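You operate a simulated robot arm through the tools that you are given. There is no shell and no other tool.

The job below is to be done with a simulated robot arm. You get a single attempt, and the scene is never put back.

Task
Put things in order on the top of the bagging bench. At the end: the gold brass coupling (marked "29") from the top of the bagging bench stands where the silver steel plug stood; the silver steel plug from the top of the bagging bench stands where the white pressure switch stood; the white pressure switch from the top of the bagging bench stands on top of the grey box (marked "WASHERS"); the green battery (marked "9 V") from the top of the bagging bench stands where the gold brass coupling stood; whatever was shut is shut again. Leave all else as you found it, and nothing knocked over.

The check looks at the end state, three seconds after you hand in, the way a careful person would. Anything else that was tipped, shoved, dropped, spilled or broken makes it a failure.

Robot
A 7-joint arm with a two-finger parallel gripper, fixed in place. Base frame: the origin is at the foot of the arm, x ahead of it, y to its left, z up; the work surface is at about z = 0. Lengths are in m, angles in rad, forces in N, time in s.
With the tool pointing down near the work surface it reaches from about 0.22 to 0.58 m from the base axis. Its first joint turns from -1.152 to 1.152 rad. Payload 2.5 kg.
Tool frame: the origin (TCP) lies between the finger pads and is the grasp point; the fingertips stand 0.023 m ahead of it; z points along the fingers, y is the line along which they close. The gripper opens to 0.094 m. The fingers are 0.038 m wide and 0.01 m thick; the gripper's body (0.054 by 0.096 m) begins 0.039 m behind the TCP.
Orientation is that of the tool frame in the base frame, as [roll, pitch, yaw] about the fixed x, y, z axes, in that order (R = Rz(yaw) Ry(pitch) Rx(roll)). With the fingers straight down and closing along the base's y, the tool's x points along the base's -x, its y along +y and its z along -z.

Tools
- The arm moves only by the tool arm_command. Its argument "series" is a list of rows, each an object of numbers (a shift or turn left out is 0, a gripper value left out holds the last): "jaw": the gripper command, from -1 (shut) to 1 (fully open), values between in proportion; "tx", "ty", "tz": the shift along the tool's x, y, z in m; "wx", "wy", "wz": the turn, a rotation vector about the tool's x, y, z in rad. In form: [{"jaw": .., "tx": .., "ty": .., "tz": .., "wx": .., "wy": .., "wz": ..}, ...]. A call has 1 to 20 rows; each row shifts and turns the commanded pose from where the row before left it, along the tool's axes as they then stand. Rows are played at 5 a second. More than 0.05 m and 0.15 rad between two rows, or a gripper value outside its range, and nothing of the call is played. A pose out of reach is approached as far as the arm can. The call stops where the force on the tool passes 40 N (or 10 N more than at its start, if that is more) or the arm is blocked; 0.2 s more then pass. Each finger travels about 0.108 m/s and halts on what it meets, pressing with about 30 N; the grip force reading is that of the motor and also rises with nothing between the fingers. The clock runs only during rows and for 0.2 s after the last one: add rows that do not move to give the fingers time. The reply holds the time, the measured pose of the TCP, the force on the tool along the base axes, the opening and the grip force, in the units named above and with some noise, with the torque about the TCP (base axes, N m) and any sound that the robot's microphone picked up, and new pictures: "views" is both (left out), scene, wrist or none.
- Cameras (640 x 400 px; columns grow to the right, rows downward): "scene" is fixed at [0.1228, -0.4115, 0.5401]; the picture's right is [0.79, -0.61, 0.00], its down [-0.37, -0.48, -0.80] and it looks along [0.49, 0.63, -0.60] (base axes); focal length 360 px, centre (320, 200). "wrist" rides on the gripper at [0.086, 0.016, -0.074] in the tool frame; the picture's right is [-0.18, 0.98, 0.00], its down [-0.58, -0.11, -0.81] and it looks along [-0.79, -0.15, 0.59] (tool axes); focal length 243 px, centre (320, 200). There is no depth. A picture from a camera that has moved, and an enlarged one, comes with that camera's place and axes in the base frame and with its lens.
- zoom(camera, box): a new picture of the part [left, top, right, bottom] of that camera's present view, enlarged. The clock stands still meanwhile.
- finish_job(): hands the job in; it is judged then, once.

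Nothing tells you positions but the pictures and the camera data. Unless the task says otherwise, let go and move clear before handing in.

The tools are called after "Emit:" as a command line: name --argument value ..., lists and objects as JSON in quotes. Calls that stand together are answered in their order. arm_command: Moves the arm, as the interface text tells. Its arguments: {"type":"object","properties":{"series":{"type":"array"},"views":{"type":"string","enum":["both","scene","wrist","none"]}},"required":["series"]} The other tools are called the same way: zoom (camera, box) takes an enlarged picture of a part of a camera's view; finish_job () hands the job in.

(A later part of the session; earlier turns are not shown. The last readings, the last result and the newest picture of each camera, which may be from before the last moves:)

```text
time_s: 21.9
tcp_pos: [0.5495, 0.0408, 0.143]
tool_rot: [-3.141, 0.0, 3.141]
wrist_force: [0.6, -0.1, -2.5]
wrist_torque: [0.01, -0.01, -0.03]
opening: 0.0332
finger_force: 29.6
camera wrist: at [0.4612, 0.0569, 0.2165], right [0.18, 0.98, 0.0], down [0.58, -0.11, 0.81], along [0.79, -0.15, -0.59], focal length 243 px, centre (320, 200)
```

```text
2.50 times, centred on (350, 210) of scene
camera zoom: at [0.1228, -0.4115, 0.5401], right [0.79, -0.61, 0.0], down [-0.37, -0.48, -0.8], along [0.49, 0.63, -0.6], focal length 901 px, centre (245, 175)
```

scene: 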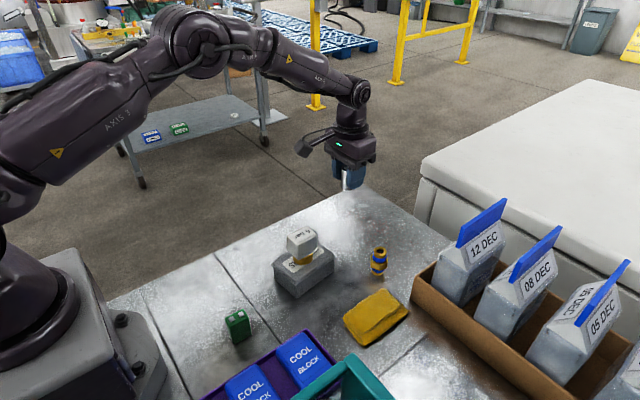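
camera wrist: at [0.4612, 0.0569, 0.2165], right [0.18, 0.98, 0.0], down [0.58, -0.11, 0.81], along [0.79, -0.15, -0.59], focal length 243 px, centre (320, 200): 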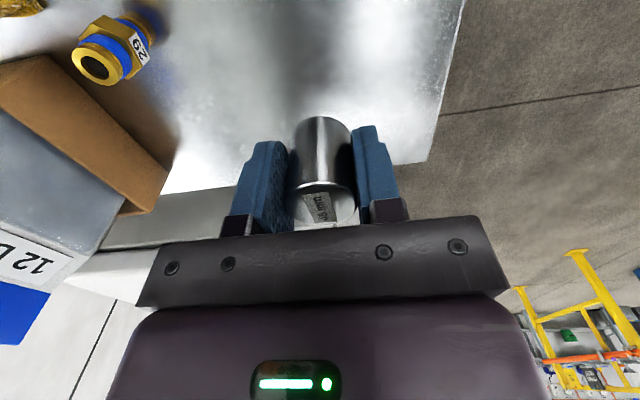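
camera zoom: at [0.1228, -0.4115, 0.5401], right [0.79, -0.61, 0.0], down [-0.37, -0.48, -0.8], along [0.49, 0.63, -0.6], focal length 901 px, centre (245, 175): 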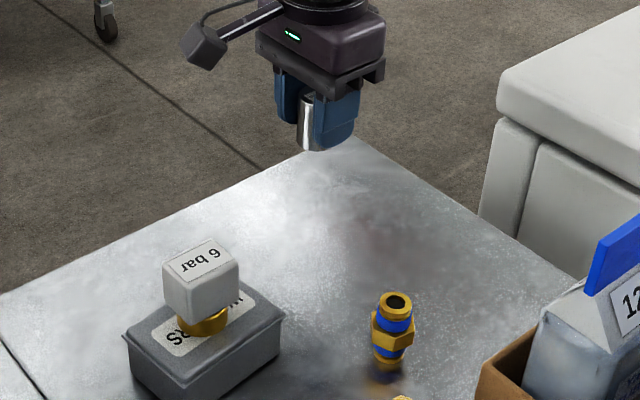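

The plug is held. I'll raise it a little more and carry it back to the switch's old place at (0.229, 0.040), staying well above the switch on the box.

Emit:
arm_command --series '[{"tz": -0.03}, {"tx": 0.02}, {"tx": 0.035}, {"tx": 0.04}, {"tx": 0.04}, {"tx": 0.04}, {"tx": 0.04}, {"tx": 0.04}, {"tx": 0.035}, {"tx": 0.021}, {"tx": 0.01}, {"tz": 0.02}, {"tz": 0.03}, {"tz": 0.03}, {}]'

Emit:
zoom --camera "scene" --box '[160, 180, 320, 350]'

```text
time_s: 25.1
tcp_pos: [0.2272, 0.0405, 0.0919]
tool_rot: [3.141, 0.002, -3.141]
wrist_force: [0.3, 0.5, -3.8]
wrist_torque: [0.01, 0.02, 0.0]
opening: 0.0332
finger_force: 30.2
camera wrist: at [0.1402, 0.0575, 0.1653], right [0.18, 0.98, 0.0], down [0.58, -0.11, 0.81], along [0.79, -0.15, -0.59], focal length 243 px, centre (320, 200)
```

scene: 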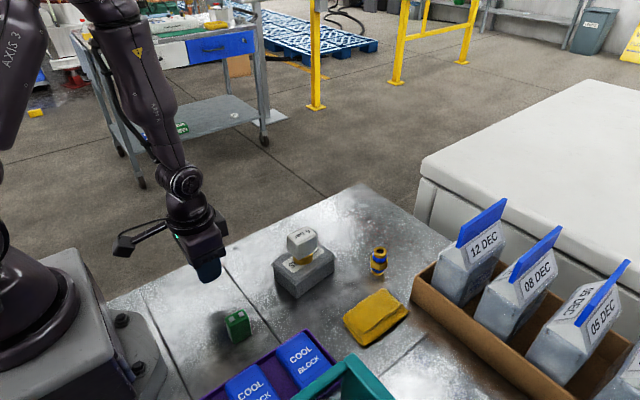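
wrist: 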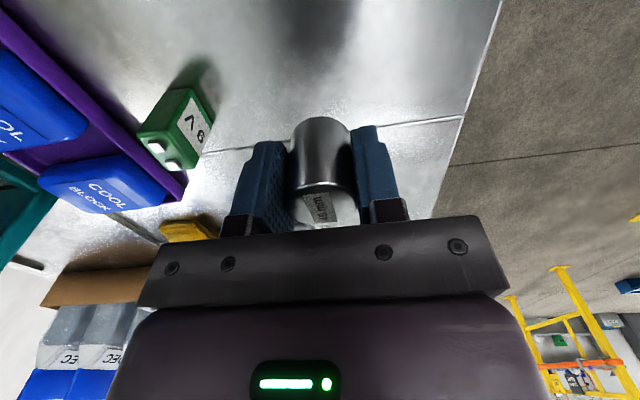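

```text
2.35 times, centred on (240, 265) of scene
camera zoom: at [0.1228, -0.4115, 0.5401], right [0.79, -0.61, 0.0], down [-0.37, -0.48, -0.8], along [0.49, 0.63, -0.6], focal length 848 px, centre (508, 47)
```

zoom: 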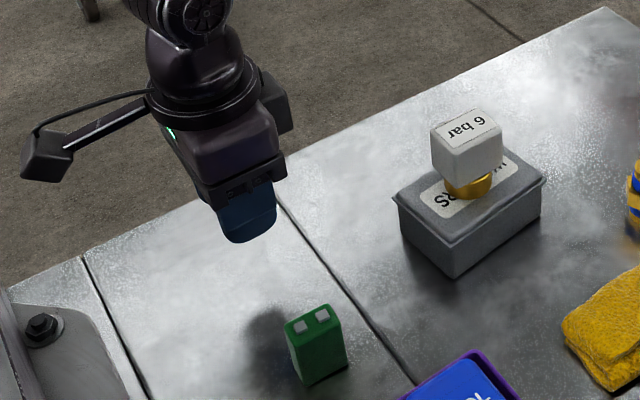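

The plug is above its target, and I expect contact near TCP z≈0.032. I'll descend to just above that and then go in small steps.

Emit:
arm_command --series '[{"tz": 0.02}, {"tz": 0.02}, {"tz": 0.01}, {"tz": 0.005}, {}]' --views "none"

Emit:
arm_command --series '[{"tz": 0.002}, {}]' --views "none"

Emit:
arm_command --series '[{"tz": 0.001}, {}]' --views "none"

```text
time_s: 26.2
tcp_pos: [0.226, 0.0406, 0.0359]
tool_rot: [3.141, 0.001, 3.14]
wrist_force: [-0.5, 0.1, -3.0]
wrist_torque: [0.05, -0.02, 0.01]
opening: 0.0333
finger_force: 29.8
```

```text
time_s: 26.9
tcp_pos: [0.2253, 0.0409, 0.0338]
tool_rot: [3.141, 0.001, 3.14]
wrist_force: [-0.4, -0.2, -4.1]
wrist_torque: [0.0, 0.04, 0.04]
opening: 0.0332
finger_force: 29.6
```

```text
time_s: 27.4
tcp_pos: [0.2272, 0.041, 0.0343]
tool_rot: [3.141, 0.001, 3.141]
wrist_force: [-0.7, 0.9, -3.3]
wrist_torque: [0.0, 0.02, -0.02]
opening: 0.0329
finger_force: 30.5
```

Emit:
arm_command --series '[{"tz": 0.0008}, {}]' --views "none"

Emit:
arm_command --series '[{"tz": 0.0007}, {}]' --views "both"

```text
time_s: 28.1
tcp_pos: [0.2268, 0.0413, 0.0322]
tool_rot: [-3.141, 0.0, -3.142]
wrist_force: [0.5, -0.8, -2.2]
wrist_torque: [0.0, 0.03, 0.01]
opening: 0.0329
finger_force: 30.0
```

```text
time_s: 28.6
tcp_pos: [0.2264, 0.0397, 0.032]
tool_rot: [3.141, 0.003, -3.141]
wrist_force: [-2.3, -6.7, 23.7]
wrist_torque: [-0.1, -0.03, 0.09]
opening: 0.0332
finger_force: 30.4
camera wrist: at [0.1395, 0.0571, 0.1058], right [0.18, 0.98, 0.0], down [0.58, -0.11, 0.81], along [0.79, -0.15, -0.59], focal length 243 px, centre (320, 200)
```

scene: 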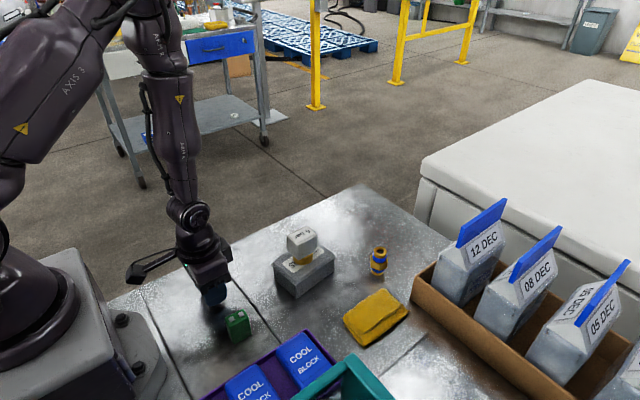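
wrist: 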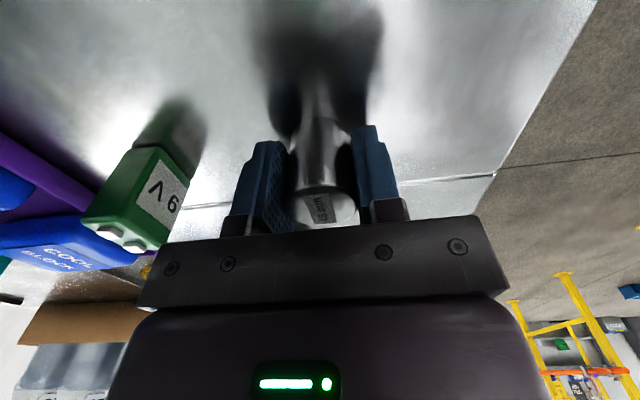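

The plug is touching the bench, with about 24 N of force up. I'll open gently and rise.

Emit:
arm_command --series '[{"jaw": -0.2, "tz": -0.0005}, {"jaw": -0.1}, {"jaw": 0.1}, {"jaw": 0.2}, {}]'

Emit:
arm_command --series '[{"tz": -0.02}, {"tz": -0.03}, {"tz": -0.04}, {"tz": -0.04}, {}]'

Emit:
zoom --camera "scene" --box '[160, 220, 280, 350]'

Emit:
zoom --camera "wrist" --box '[160, 0, 400, 160]'

```text
time_s: 29.9
tcp_pos: [0.2258, 0.0404, 0.0328]
tool_rot: [3.142, 0.002, -3.141]
wrist_force: [-0.1, -0.4, -0.2]
wrist_torque: [0.05, 0.0, 0.01]
opening: 0.0563
finger_force: 0.1
camera wrist: at [0.1395, 0.0574, 0.1066], right [0.18, 0.98, 0.0], down [0.58, -0.11, 0.81], along [0.79, -0.15, -0.59], focal length 243 px, centre (320, 200)
```

scene: 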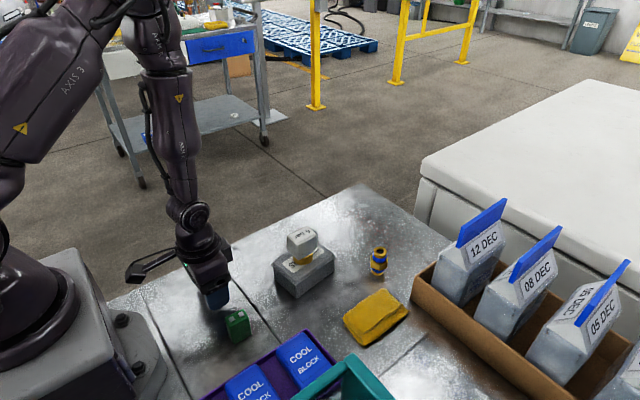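
wrist: 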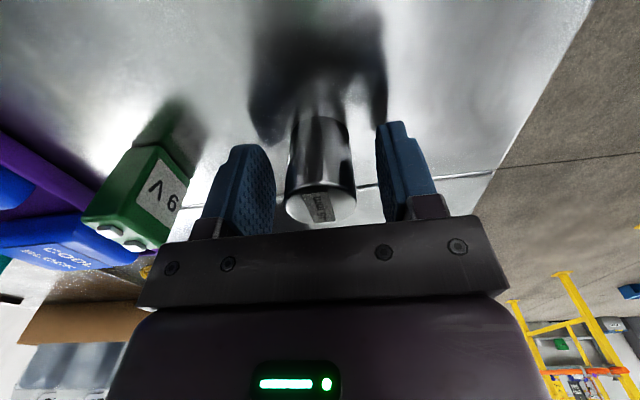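

```text
time_s: 31.1
tcp_pos: [0.2257, 0.0405, 0.1657]
tool_rot: [3.141, 0.002, -3.141]
wrist_force: [-0.1, 0.3, 0.2]
wrist_torque: [-0.01, 0.01, 0.0]
opening: 0.0564
finger_force: 0.1
camera wrist: at [0.1389, 0.0569, 0.2392], right [0.18, 0.98, 0.0], down [0.58, -0.11, 0.81], along [0.79, -0.15, -0.59], focal length 243 px, centre (320, 200)
```

scene: 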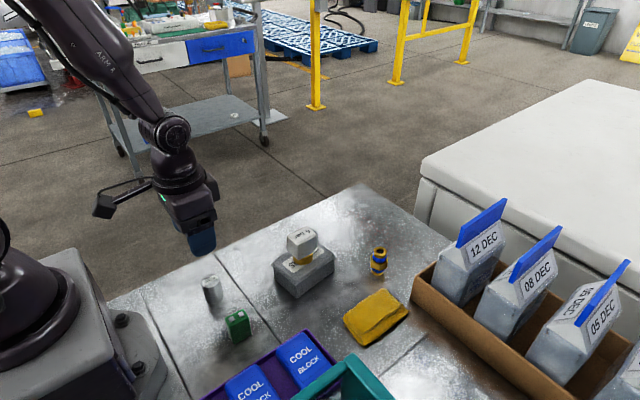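
wrist: 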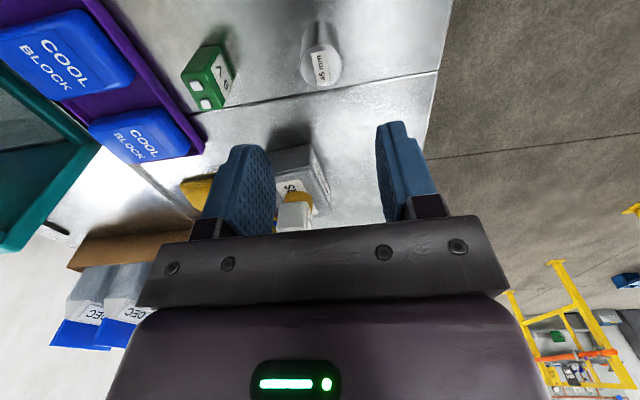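

```text
3.08 times, centred on (220, 285) of scene
camera zoom: at [0.1228, -0.4115, 0.5401], right [0.79, -0.61, 0.0], down [-0.37, -0.48, -0.8], along [0.49, 0.63, -0.6], focal length 1108 px, centre (628, -62)
```

zoom: 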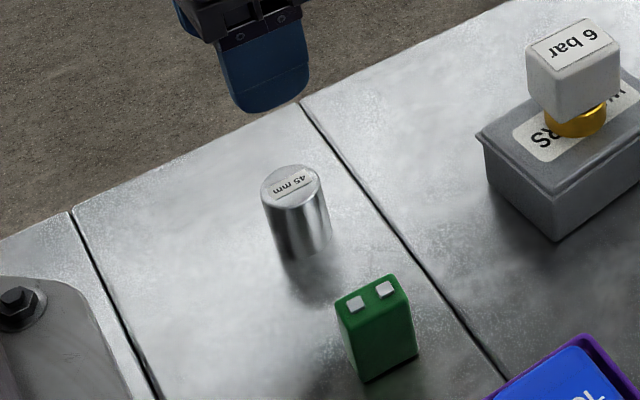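

```text
2.50 times, centred on (280, 80) of wrist
camera zoom: at [0.1389, 0.0569, 0.2392], right [0.18, 0.98, 0.0], down [0.58, -0.11, 0.81], along [0.79, -0.15, -0.59], focal length 606 px, centre (420, 500)
```

zoom: 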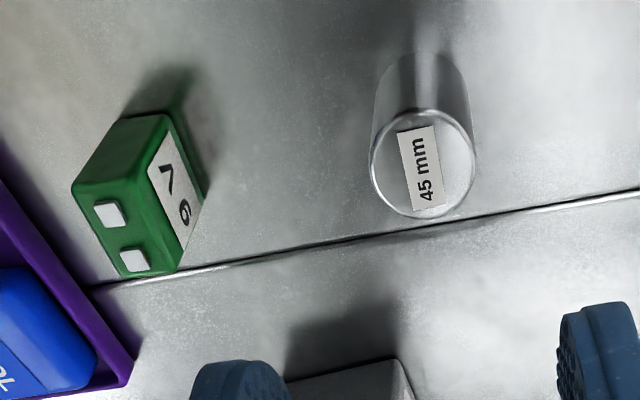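

The plug stands upright at about (0.2285, 0.041), where the switch was. Next is the coupling, so I'll move above it at about (0.506, -0.10).

Emit:
arm_command --series '[{"jaw": 0.3, "tz": -0.03}, {"tx": -0.025, "ty": -0.0135}, {"tx": -0.035, "ty": -0.018}, {"tx": -0.035, "ty": -0.018}, {"tx": -0.035, "ty": -0.018}, {"tx": -0.035, "ty": -0.018}, {"tx": -0.035, "ty": -0.018}, {"tx": -0.035, "ty": -0.018}, {"tx": -0.03, "ty": -0.013}, {"tx": -0.015, "ty": -0.007}, {}, {}]'

Emit:
zoom --camera "wrist" --box '[220, 0, 420, 160]'

Emit:
zoom --camera "scene" --box '[330, 160, 470, 300]'

```text
time_s: 33.6
tcp_pos: [0.507, -0.1001, 0.1939]
tool_rot: [-3.14, 0.002, -3.141]
wrist_force: [0.0, 0.0, 0.5]
wrist_torque: [0.03, 0.01, 0.01]
opening: 0.0611
finger_force: 0.1
camera wrist: at [0.4205, -0.083, 0.2677], right [0.18, 0.98, 0.0], down [0.58, -0.11, 0.81], along [0.79, -0.15, -0.59], focal length 243 px, centre (320, 200)
```

scene: 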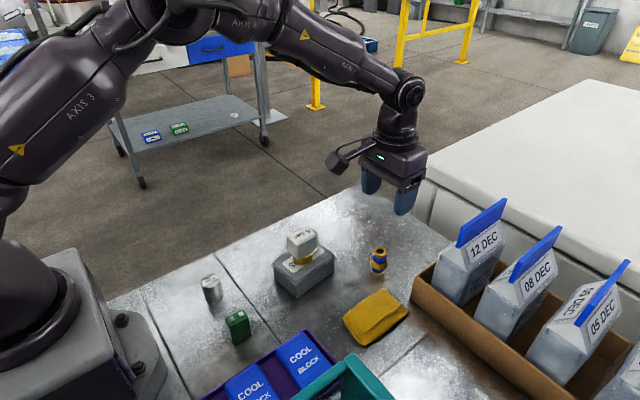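
wrist: 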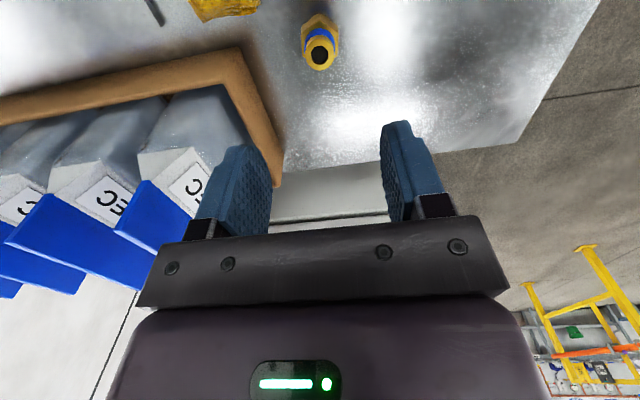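

```text
2.50 times, centred on (320, 80) of wrist
camera zoom: at [0.4205, -0.083, 0.2677], right [0.18, 0.98, 0.0], down [0.58, -0.11, 0.81], along [0.79, -0.15, -0.59], focal length 606 px, centre (320, 500)
```

zoom: 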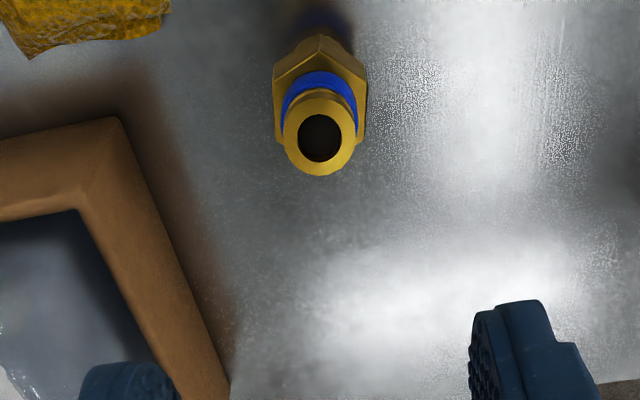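

```text
2.86 times, centred on (400, 230) of scene
camera zoom: at [0.1228, -0.4115, 0.5401], right [0.79, -0.61, 0.0], down [-0.37, -0.48, -0.8], along [0.49, 0.63, -0.6], focal length 1029 px, centre (91, 114)
```

zoom: 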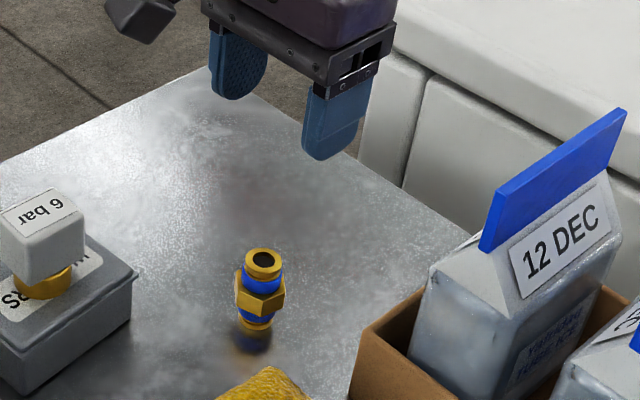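

The coupling is centred at about (0.507, -0.100), and the bin wall at y≈-0.163 leaves enough clearance. I'll descend partway to check the alignment.

Emit:
arm_command --series '[{"jaw": 0.3, "tx": -0.0008, "ty": 0.001, "tz": 0.02}, {"tz": 0.03}, {"tz": 0.03}, {}, {}]'

Emit:
zoom --camera "wrist" --box '[220, 0, 420, 160]'

Emit:
zoom --camera "scene" --box '[330, 190, 450, 300]'

```text
time_s: 34.9
tcp_pos: [0.5086, -0.0983, 0.1135]
tool_rot: [-3.14, 0.001, -3.141]
wrist_force: [-0.2, -0.4, -0.4]
wrist_torque: [-0.02, 0.01, 0.01]
opening: 0.0612
finger_force: 0.0
camera wrist: at [0.4209, -0.0821, 0.1862], right [0.18, 0.98, 0.0], down [0.58, -0.11, 0.81], along [0.79, -0.15, -0.59], focal length 243 px, centre (320, 200)
```

scene: 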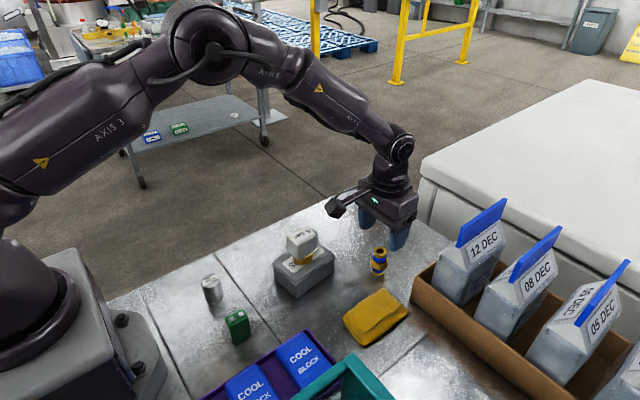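
wrist: 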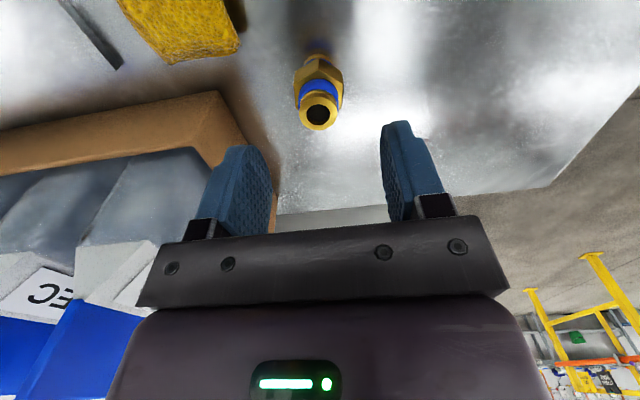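

```text
2.50 times, centred on (320, 80) of wrist
camera zoom: at [0.4209, -0.0821, 0.1862], right [0.18, 0.98, 0.0], down [0.58, -0.11, 0.81], along [0.79, -0.15, -0.59], focal length 606 px, centre (320, 500)
```

zoom: 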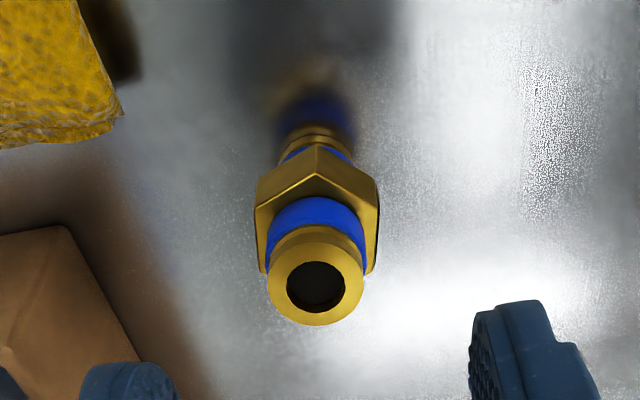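

```text
3.64 times, centred on (390, 245) of scene
camera zoom: at [0.1228, -0.4115, 0.5401], right [0.79, -0.61, 0.0], down [-0.37, -0.48, -0.8], along [0.49, 0.63, -0.6], focal length 1310 px, centre (66, 36)
```

zoom: 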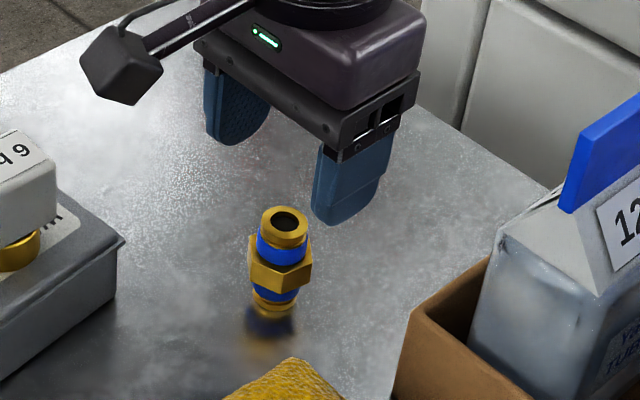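

The hex flats sit about 8° off the y axis. I'll turn the gripper to match and descend around the coupling.

Emit:
arm_command --series '[{"jaw": 0.3, "wz": 0.07}, {"wz": 0.06, "tz": 0.02}, {"tz": 0.02}, {"tz": 0.02}, {"tz": 0.015}, {"tz": 0.008}, {}, {}]'

Emit:
zoom --camera "wrist" --box '[180, 40, 460, 260]'

Emit:
zoom --camera "scene" --box '[330, 190, 450, 300]'

```text
time_s: 36.6
tcp_pos: [0.5068, -0.0992, 0.031]
tool_rot: [3.141, 0.002, 3.013]
wrist_force: [-0.2, -0.1, -0.9]
wrist_torque: [0.01, 0.03, 0.0]
opening: 0.061
finger_force: 0.2
camera wrist: at [0.4228, -0.0719, 0.1043], right [0.31, 0.95, 0.0], down [0.56, -0.18, 0.81], along [0.77, -0.25, -0.59], focal length 243 px, centre (320, 200)
```

scene: 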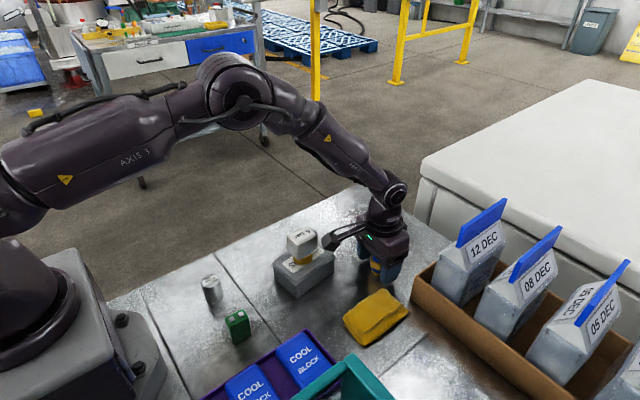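
wrist: 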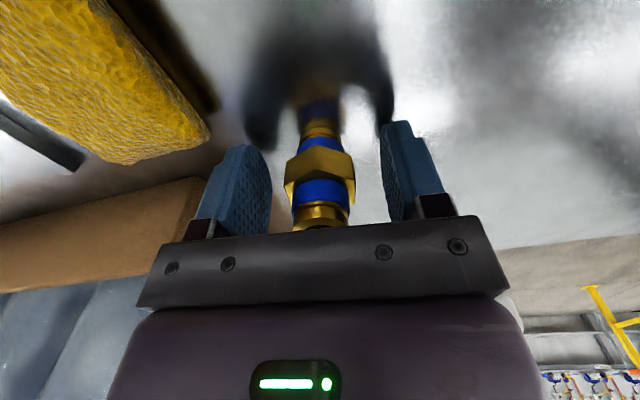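

```text
1.82 times, centred on (320, 150) of wrist
camera zoom: at [0.4228, -0.0719, 0.1043], right [0.31, 0.95, 0.0], down [0.56, -0.18, 0.81], along [0.77, -0.25, -0.59], focal length 441 px, centre (320, 291)
```

zoom: 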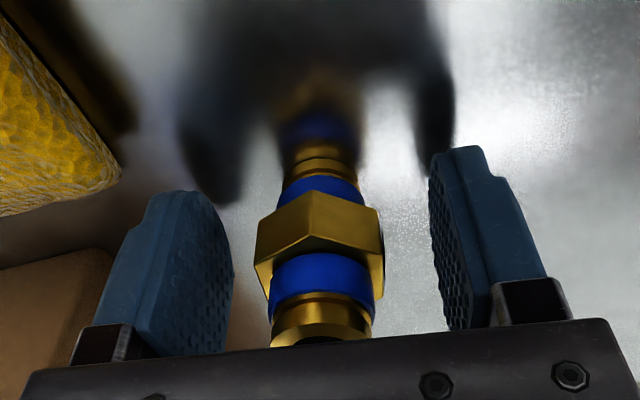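

```text
3.64 times, centred on (390, 245) of scene
camera zoom: at [0.1228, -0.4115, 0.5401], right [0.79, -0.61, 0.0], down [-0.37, -0.48, -0.8], along [0.49, 0.63, -0.6], focal length 1310 px, centre (66, 36)
```

zoom: 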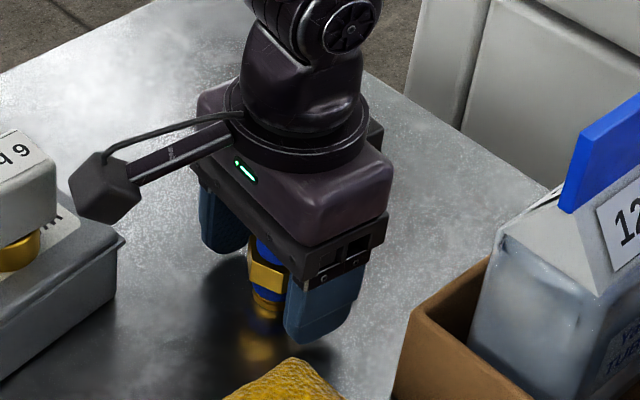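

The coupling is between the fingers and the arm is clear of the bin and switch. I'll close and then lift straight up.

Emit:
arm_command --series '[{"jaw": 0.0}, {"jaw": -0.3}, {"jaw": -0.6}, {"jaw": -0.7}, {"jaw": -0.7}]'

Emit:
zoom --camera "wrist" --box '[180, 40, 460, 260]'

```text
time_s: 37.9
tcp_pos: [0.5079, -0.0991, 0.0312]
tool_rot: [-3.141, 0.003, 3.012]
wrist_force: [-0.4, -0.1, 0.1]
wrist_torque: [0.0, 0.01, 0.0]
opening: 0.0314
finger_force: 30.2
camera wrist: at [0.4228, -0.0719, 0.1045], right [0.31, 0.95, 0.0], down [0.56, -0.18, 0.81], along [0.77, -0.25, -0.59], focal length 243 px, centre (320, 200)
```

scene: 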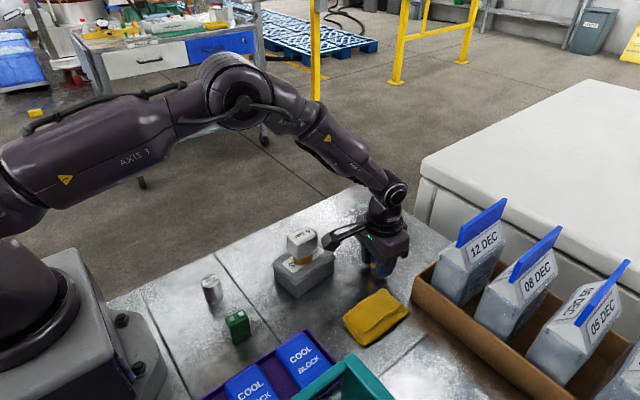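
wrist: 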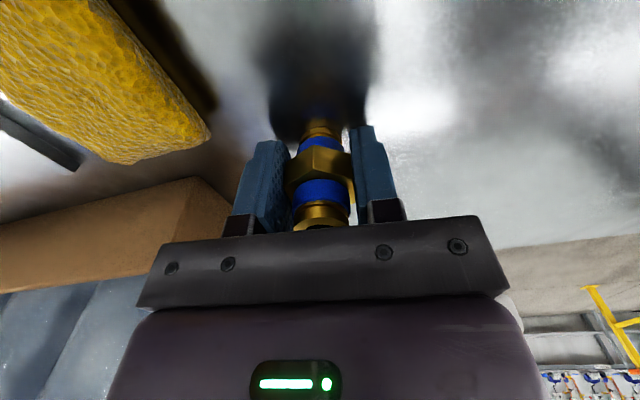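

```text
1.82 times, centred on (320, 150) of wrist
camera zoom: at [0.4228, -0.0719, 0.1045], right [0.31, 0.95, 0.0], down [0.56, -0.18, 0.81], along [0.77, -0.25, -0.59], focal length 441 px, centre (320, 291)
```

zoom: 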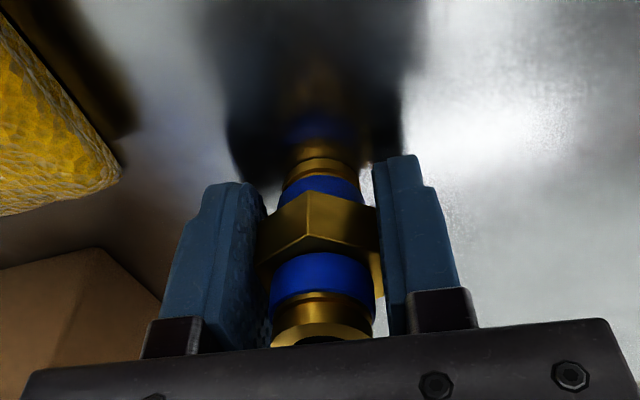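

The coupling is gripped on its flats at an opening of 0.031. I'll lift, turn the gripper back and carry the coupling to the plug's old place.

Emit:
arm_command --series '[{"tz": -0.01}, {"tz": -0.03}, {"tz": -0.04}, {"tz": -0.04}, {"tz": -0.01, "wz": -0.065}, {"wz": -0.065}, {}, {"tx": -0.01, "ty": 0.03}, {"tx": -0.01, "ty": 0.035}, {"tx": -0.01, "ty": 0.035}, {"tx": -0.008, "ty": 0.028}, {"tx": -0.004, "ty": 0.0125}, {}, {}]'

Emit:
zoom --camera "wrist" --box '[180, 40, 460, 260]'

Emit:
zoom --camera "scene" --box '[280, 130, 440, 310]'

```text
time_s: 40.9
tcp_pos: [0.5508, 0.0411, 0.1604]
tool_rot: [-3.142, 0.003, 3.14]
wrist_force: [0.6, 0.2, -1.1]
wrist_torque: [0.0, -0.05, 0.03]
opening: 0.0314
finger_force: 29.5
camera wrist: at [0.4624, 0.0577, 0.2337], right [0.18, 0.98, 0.0], down [0.58, -0.11, 0.81], along [0.79, -0.15, -0.59], focal length 243 px, centre (320, 200)
```

scene: 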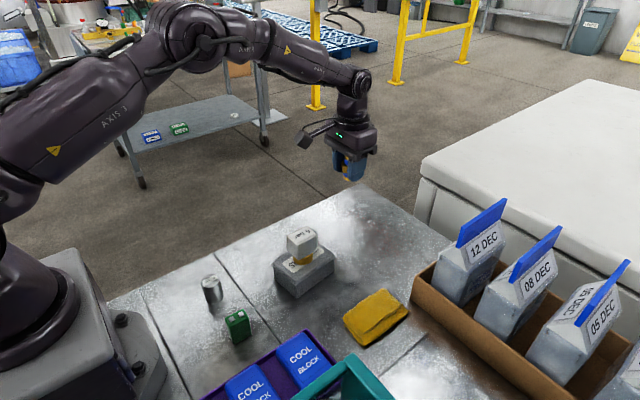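
wrist: 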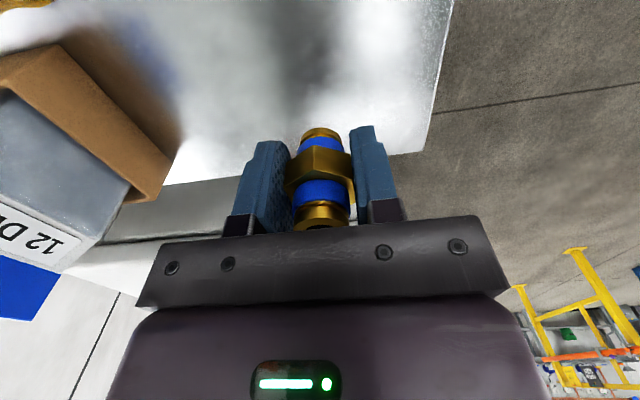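

```text
1.82 times, centred on (320, 150) of wrist
camera zoom: at [0.4624, 0.0577, 0.2337], right [0.18, 0.98, 0.0], down [0.58, -0.11, 0.81], along [0.79, -0.15, -0.59], focal length 441 px, centre (320, 291)
```

zoom: 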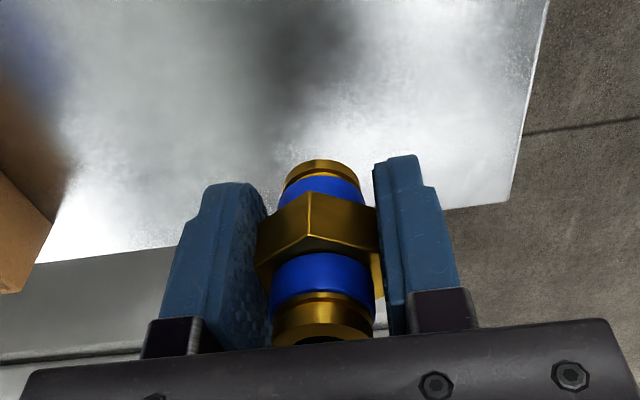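

```text
2.22 times, centred on (360, 220) of scene
camera zoom: at [0.1228, -0.4114, 0.5401], right [0.79, -0.61, 0.0], down [-0.37, -0.48, -0.8], along [0.49, 0.63, -0.6], focal length 800 px, centre (231, 156)
```

zoom: 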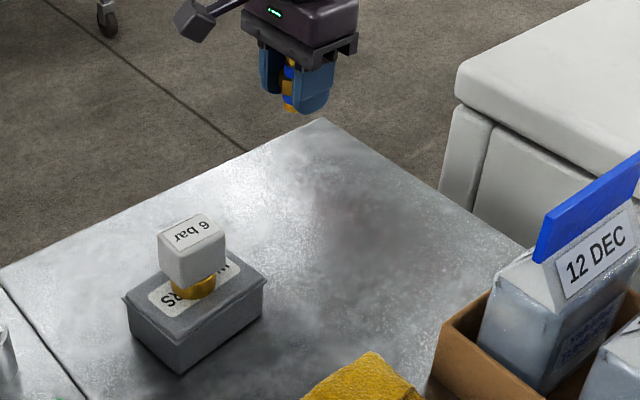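

The coupling is over the target. I'll descend to just above contact, which I expect at TCP z≈0.031.

Emit:
arm_command --series '[{"tz": 0.03}, {"tz": 0.03}, {"tz": 0.03}, {"tz": 0.02}, {"tz": 0.013}, {}, {}]'

Emit:
arm_command --series '[{"tz": 0.003}, {}]' --views "none"

Emit:
arm_command --series '[{"tz": 0.001}, {}]' --views "none"

```text
time_s: 42.5
tcp_pos: [0.55, 0.0411, 0.0359]
tool_rot: [3.141, 0.002, 3.14]
wrist_force: [-1.1, -0.4, -0.1]
wrist_torque: [-0.03, -0.01, -0.03]
opening: 0.0315
finger_force: 30.0
camera wrist: at [0.4627, 0.0581, 0.1102], right [0.18, 0.98, 0.0], down [0.58, -0.11, 0.81], along [0.79, -0.15, -0.59], focal length 243 px, centre (320, 200)
```

scene: 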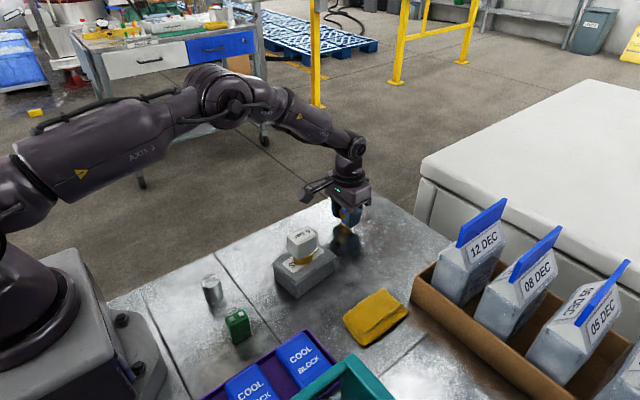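
wrist: 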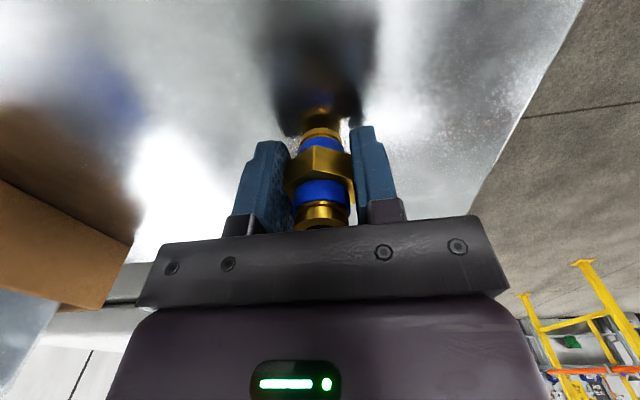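

```text
time_s: 43.0
tcp_pos: [0.5499, 0.0414, 0.0327]
tool_rot: [-3.14, 0.001, 3.141]
wrist_force: [0.0, 0.0, -1.1]
wrist_torque: [0.02, -0.04, -0.02]
opening: 0.0316
finger_force: 29.3
```

```text
time_s: 43.6
tcp_pos: [0.5496, 0.0411, 0.0317]
tool_rot: [3.141, 0.002, 3.141]
wrist_force: [0.3, 0.0, -0.7]
wrist_torque: [0.01, 0.04, 0.03]
opening: 0.0317
finger_force: 30.0
```

Emit:
arm_command --series '[{"tz": 0.0007}, {}]' --views "none"

Emit:
arm_command --series '[{"tz": 0.0005}, {}]' --views "wrist"

```text
time_s: 44.2
tcp_pos: [0.5498, 0.0412, 0.0322]
tool_rot: [-3.141, 0.002, 3.142]
wrist_force: [0.7, -0.6, -0.4]
wrist_torque: [0.0, 0.03, 0.0]
opening: 0.0314
finger_force: 29.9
```

```text
time_s: 44.9
tcp_pos: [0.5497, 0.0408, 0.0313]
tool_rot: [3.142, 0.003, 3.141]
wrist_force: [-0.3, 0.1, -0.2]
wrist_torque: [-0.05, 0.01, 0.01]
opening: 0.0317
finger_force: 29.8
camera wrist: at [0.4619, 0.0571, 0.1054], right [0.18, 0.98, 0.0], down [0.58, -0.11, 0.81], along [0.79, -0.15, -0.59], focal length 243 px, centre (320, 200)
```

wrist: 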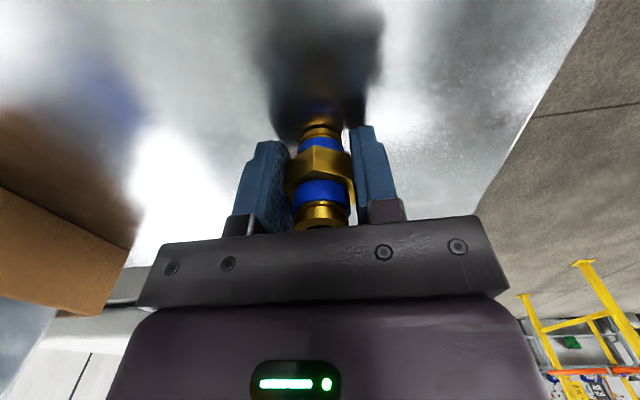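

There's no contact yet, so I'll keep stepping down.

Emit:
arm_command --series '[{"tz": 0.0005}, {}]' --views "none"

Emit:
arm_command --series '[{"tz": 0.0005}, {}]' --views "none"

```text
time_s: 45.5
tcp_pos: [0.5496, 0.0411, 0.0319]
tool_rot: [3.141, 0.002, -3.141]
wrist_force: [-0.3, 0.4, 0.1]
wrist_torque: [0.03, -0.04, -0.01]
opening: 0.0313
finger_force: 30.1
```

```text
time_s: 46.0
tcp_pos: [0.5487, 0.0405, 0.0315]
tool_rot: [-3.141, 0.0, 3.141]
wrist_force: [1.3, 1.0, -1.0]
wrist_torque: [0.02, -0.02, -0.01]
opening: 0.0314
finger_force: 30.0
```

Emit:
arm_command --series '[{"tz": 0.0005}, {}]' --views "none"

Emit:
arm_command --series '[{"tz": 0.0005}, {}]' --views "none"

```text
time_s: 46.6
tcp_pos: [0.5496, 0.0416, 0.0305]
tool_rot: [3.14, 0.001, 3.141]
wrist_force: [-1.9, 0.4, 4.5]
wrist_torque: [-0.01, 0.06, -0.02]
opening: 0.0316
finger_force: 30.0
```

```text
time_s: 47.2
tcp_pos: [0.5503, 0.0418, 0.0292]
tool_rot: [3.14, 0.003, -3.141]
wrist_force: [-5.0, -0.8, 10.5]
wrist_torque: [0.01, 0.09, 0.0]
opening: 0.0315
finger_force: 30.0
```

The coupling is touching the bench at about 10 N. I'll release it and rise.

Emit:
arm_command --series '[{"jaw": -0.25}, {"jaw": -0.1}, {"jaw": 0.1}, {"jaw": 0.3}, {}]'

Emit:
arm_command --series '[{"tz": -0.02}, {"tz": -0.03}, {"tz": -0.04}, {"tz": -0.04}, {"tz": -0.02}, {}]'

Emit:
zoom --camera "wrist" --box '[220, 0, 420, 160]'

Emit:
zoom --camera "scene" --box '[250, 180, 400, 310]'

```text
time_s: 48.5
tcp_pos: [0.5489, 0.0418, 0.0299]
tool_rot: [-3.141, 0.002, 3.141]
wrist_force: [-0.3, 0.3, 0.2]
wrist_torque: [0.0, -0.01, 0.02]
opening: 0.061
finger_force: 0.0
camera wrist: at [0.4618, 0.0578, 0.1037], right [0.18, 0.98, 0.0], down [0.58, -0.11, 0.81], along [0.79, -0.15, -0.59], focal length 243 px, centre (320, 200)
```

scene: 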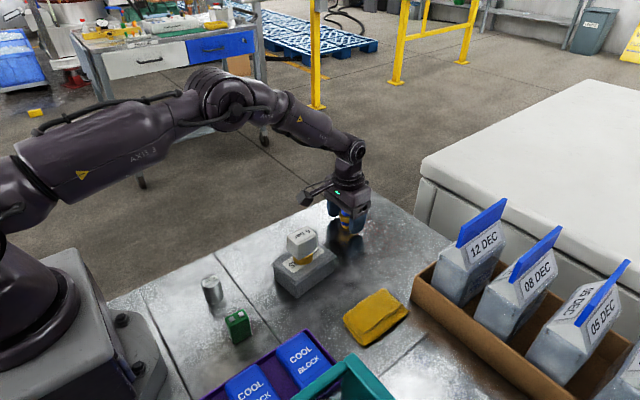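
wrist: 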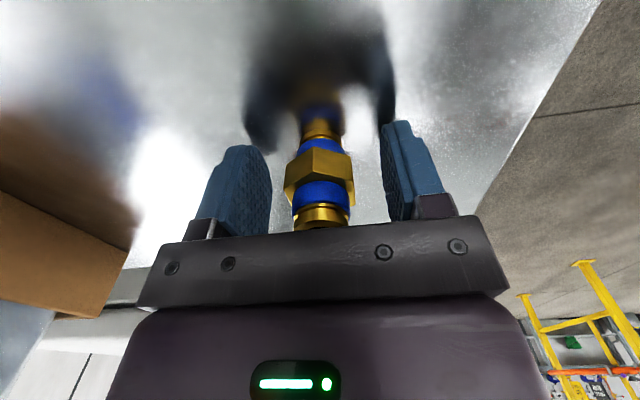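

```text
time_s: 49.9
tcp_pos: [0.5478, 0.0397, 0.1808]
tool_rot: [3.14, 0.002, 3.14]
wrist_force: [-0.1, 0.3, 0.3]
wrist_torque: [0.01, -0.03, 0.02]
opening: 0.061
finger_force: 0.0
camera wrist: at [0.4606, 0.0563, 0.2544], right [0.18, 0.98, 0.0], down [0.58, -0.11, 0.81], along [0.79, -0.15, -0.59], focal length 243 px, centre (320, 200)
```

scene: 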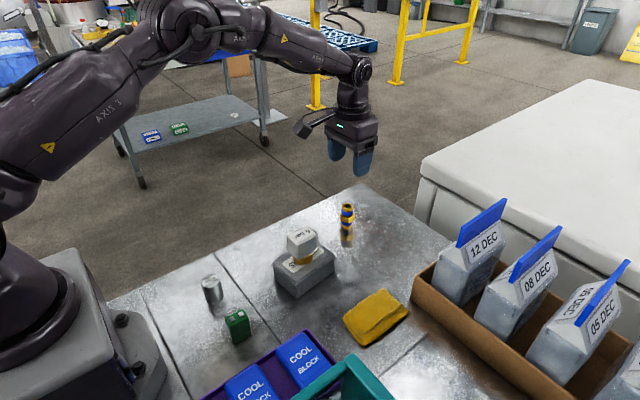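
wrist: 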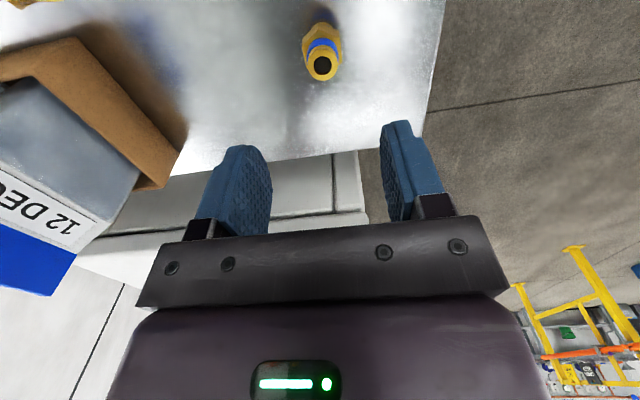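

```text
2.50 times, centred on (320, 80) of wrist
camera zoom: at [0.4606, 0.0563, 0.2544], right [0.18, 0.98, 0.0], down [0.58, -0.11, 0.81], along [0.79, -0.15, -0.59], focal length 606 px, centre (320, 500)
```

zoom: 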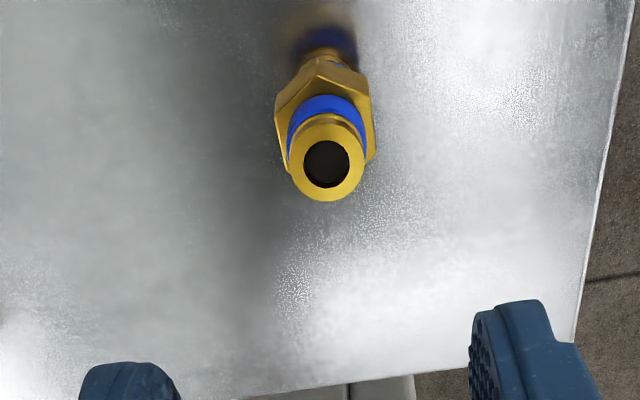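

```text
3.08 times, centred on (325, 245) of scene
camera zoom: at [0.1228, -0.4115, 0.5401], right [0.79, -0.61, 0.0], down [-0.37, -0.48, -0.8], along [0.49, 0.63, -0.6], focal length 1108 px, centre (305, 62)
```

zoom: 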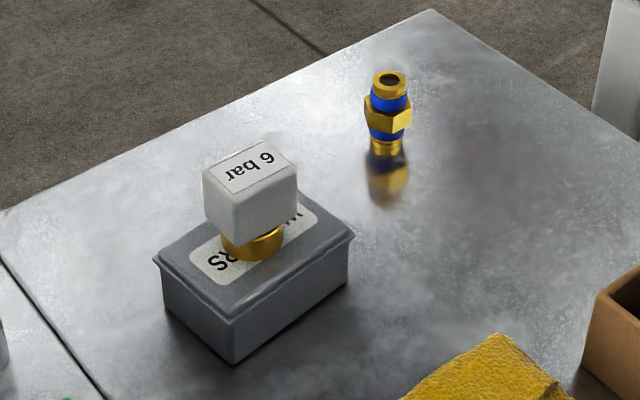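

The coupling stands upright at about (0.549, 0.041). I'll move at a safe height, passing above the switch, to the battery at about (0.229, -0.058).

Emit:
arm_command --series '[{"jaw": 0.1, "tz": -0.02}, {"tx": 0.025, "ty": -0.008}, {"tx": 0.035, "ty": -0.011}, {"tx": 0.035, "ty": -0.011}, {"tx": 0.035, "ty": -0.011}, {"tx": 0.035, "ty": -0.011}, {"tx": 0.035, "ty": -0.011}, {"tx": 0.035, "ty": -0.011}, {"tx": 0.035, "ty": -0.011}, {"tx": 0.03, "ty": -0.009}, {"tx": 0.02, "ty": -0.005}, {}, {"tz": 0.02}, {"tz": 0.02}, {}]'

Emit:
zoom --camera "wrist" --box '[220, 0, 420, 160]'

Emit:
zoom --camera "scene" --box '[160, 230, 300, 360]'

```text
time_s: 53.0
tcp_pos: [0.2282, -0.0581, 0.1586]
tool_rot: [-3.141, 0.003, 3.141]
wrist_force: [-0.8, -1.0, 0.0]
wrist_torque: [-0.01, 0.04, 0.0]
opening: 0.0519
finger_force: 0.1
camera wrist: at [0.1409, -0.0417, 0.2335], right [0.18, 0.98, 0.0], down [0.58, -0.11, 0.81], along [0.79, -0.15, -0.59], focal length 243 px, centre (320, 200)
```

scene: 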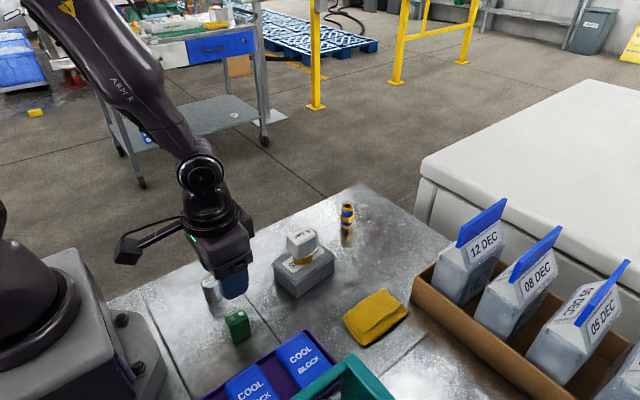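
wrist: 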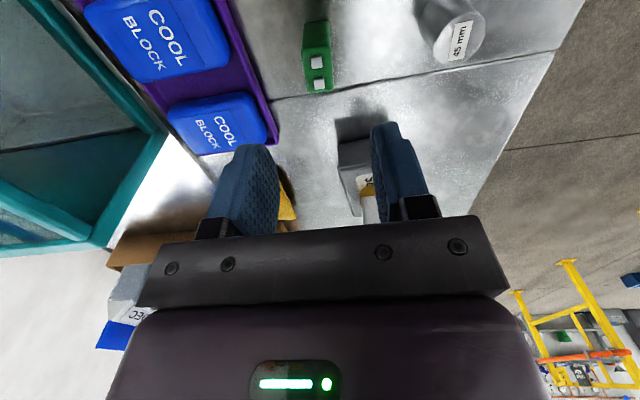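

```text
2.50 times, centred on (320, 80) of wrist
camera zoom: at [0.1409, -0.0417, 0.2335], right [0.18, 0.98, 0.0], down [0.58, -0.11, 0.81], along [0.79, -0.15, -0.59], focal length 606 px, centre (320, 500)
```

zoom: 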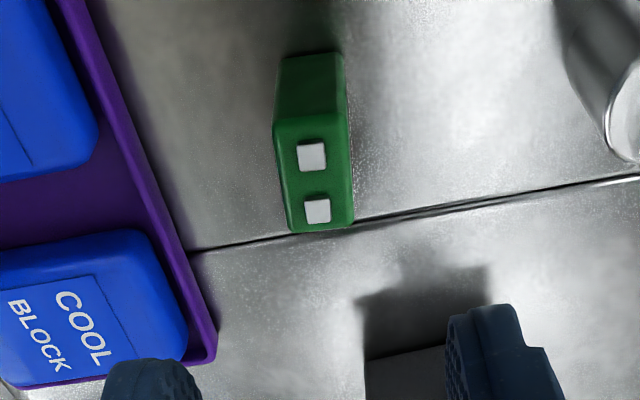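

```text
3.08 times, centred on (230, 295) of scene
camera zoom: at [0.1228, -0.4115, 0.5401], right [0.79, -0.61, 0.0], down [-0.37, -0.48, -0.8], along [0.49, 0.63, -0.6], focal length 1108 px, centre (597, -92)
```

zoom: 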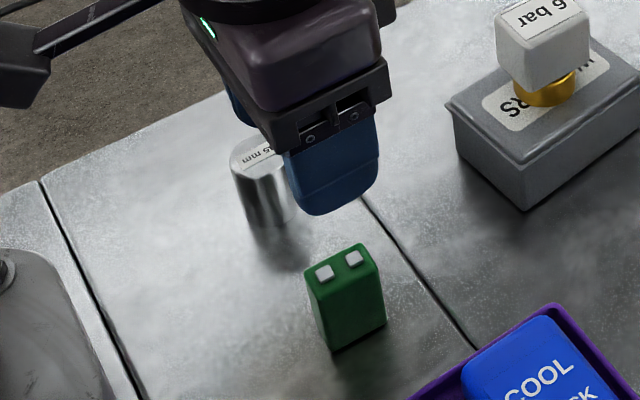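

The battery's top is centred at about (0.2285, -0.0595), turned about -4.5°. I'll align, turn the gripper slightly and descend partway.

Emit:
arm_command --series '[{"jaw": 0.1, "ty": -0.0015, "wz": 0.08}, {"tz": 0.03}, {"tz": 0.025}, {}, {}]'

Emit:
zoom --camera "wrist" --box '[180, 20, 460, 240]'

Emit:
zoom --camera "scene" --box '[160, 230, 300, 360]'

```text
time_s: 54.2
tcp_pos: [0.2301, -0.0588, 0.1044]
tool_rot: [3.141, 0.002, 3.061]
wrist_force: [-0.2, 0.4, -0.2]
wrist_torque: [0.01, 0.02, -0.01]
opening: 0.052
finger_force: 0.0
camera wrist: at [0.1441, -0.0361, 0.1779], right [0.26, 0.96, 0.0], down [0.57, -0.16, 0.81], along [0.78, -0.21, -0.59], focal length 243 px, centre (320, 200)
```

scene: 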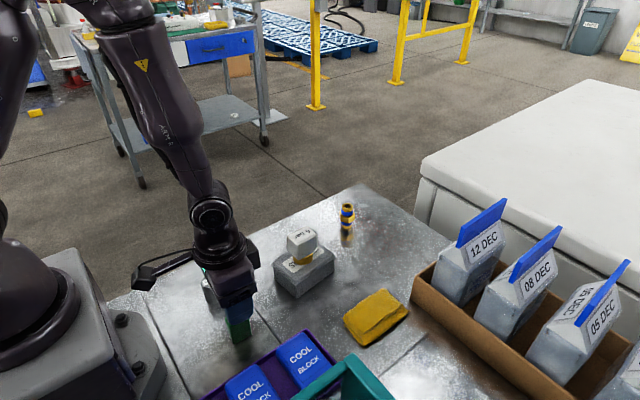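
wrist: 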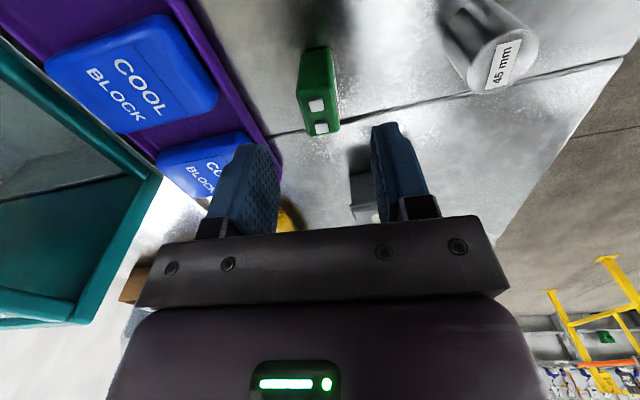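

```text
1.82 times, centred on (320, 130) of wrist
camera zoom: at [0.1441, -0.0361, 0.1779], right [0.26, 0.96, 0.0], down [0.57, -0.16, 0.81], along [0.78, -0.21, -0.59], focal length 441 px, centre (320, 327)
```

zoom: 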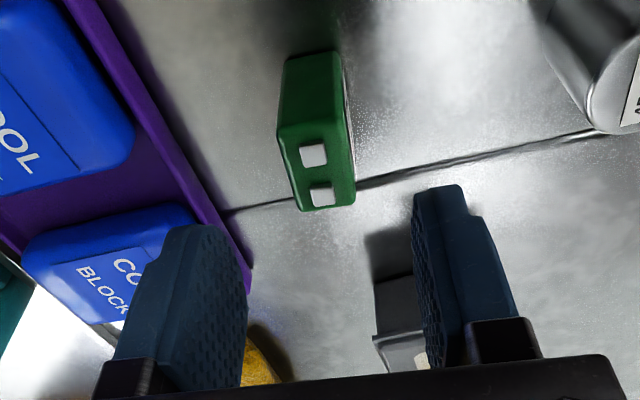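

```text
3.08 times, centred on (230, 295) of scene
camera zoom: at [0.1228, -0.4115, 0.5401], right [0.79, -0.61, 0.0], down [-0.37, -0.48, -0.8], along [0.49, 0.63, -0.6], focal length 1108 px, centre (597, -92)
```

zoom: 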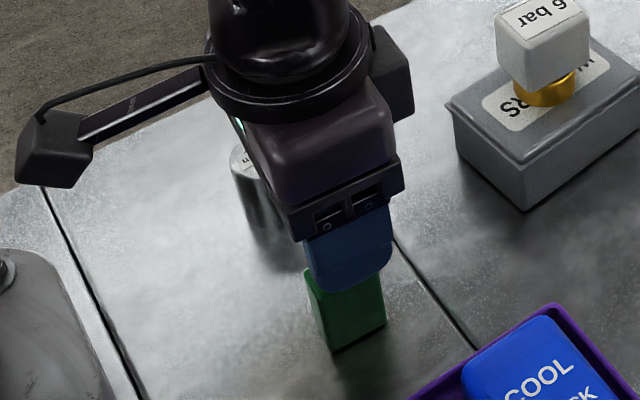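

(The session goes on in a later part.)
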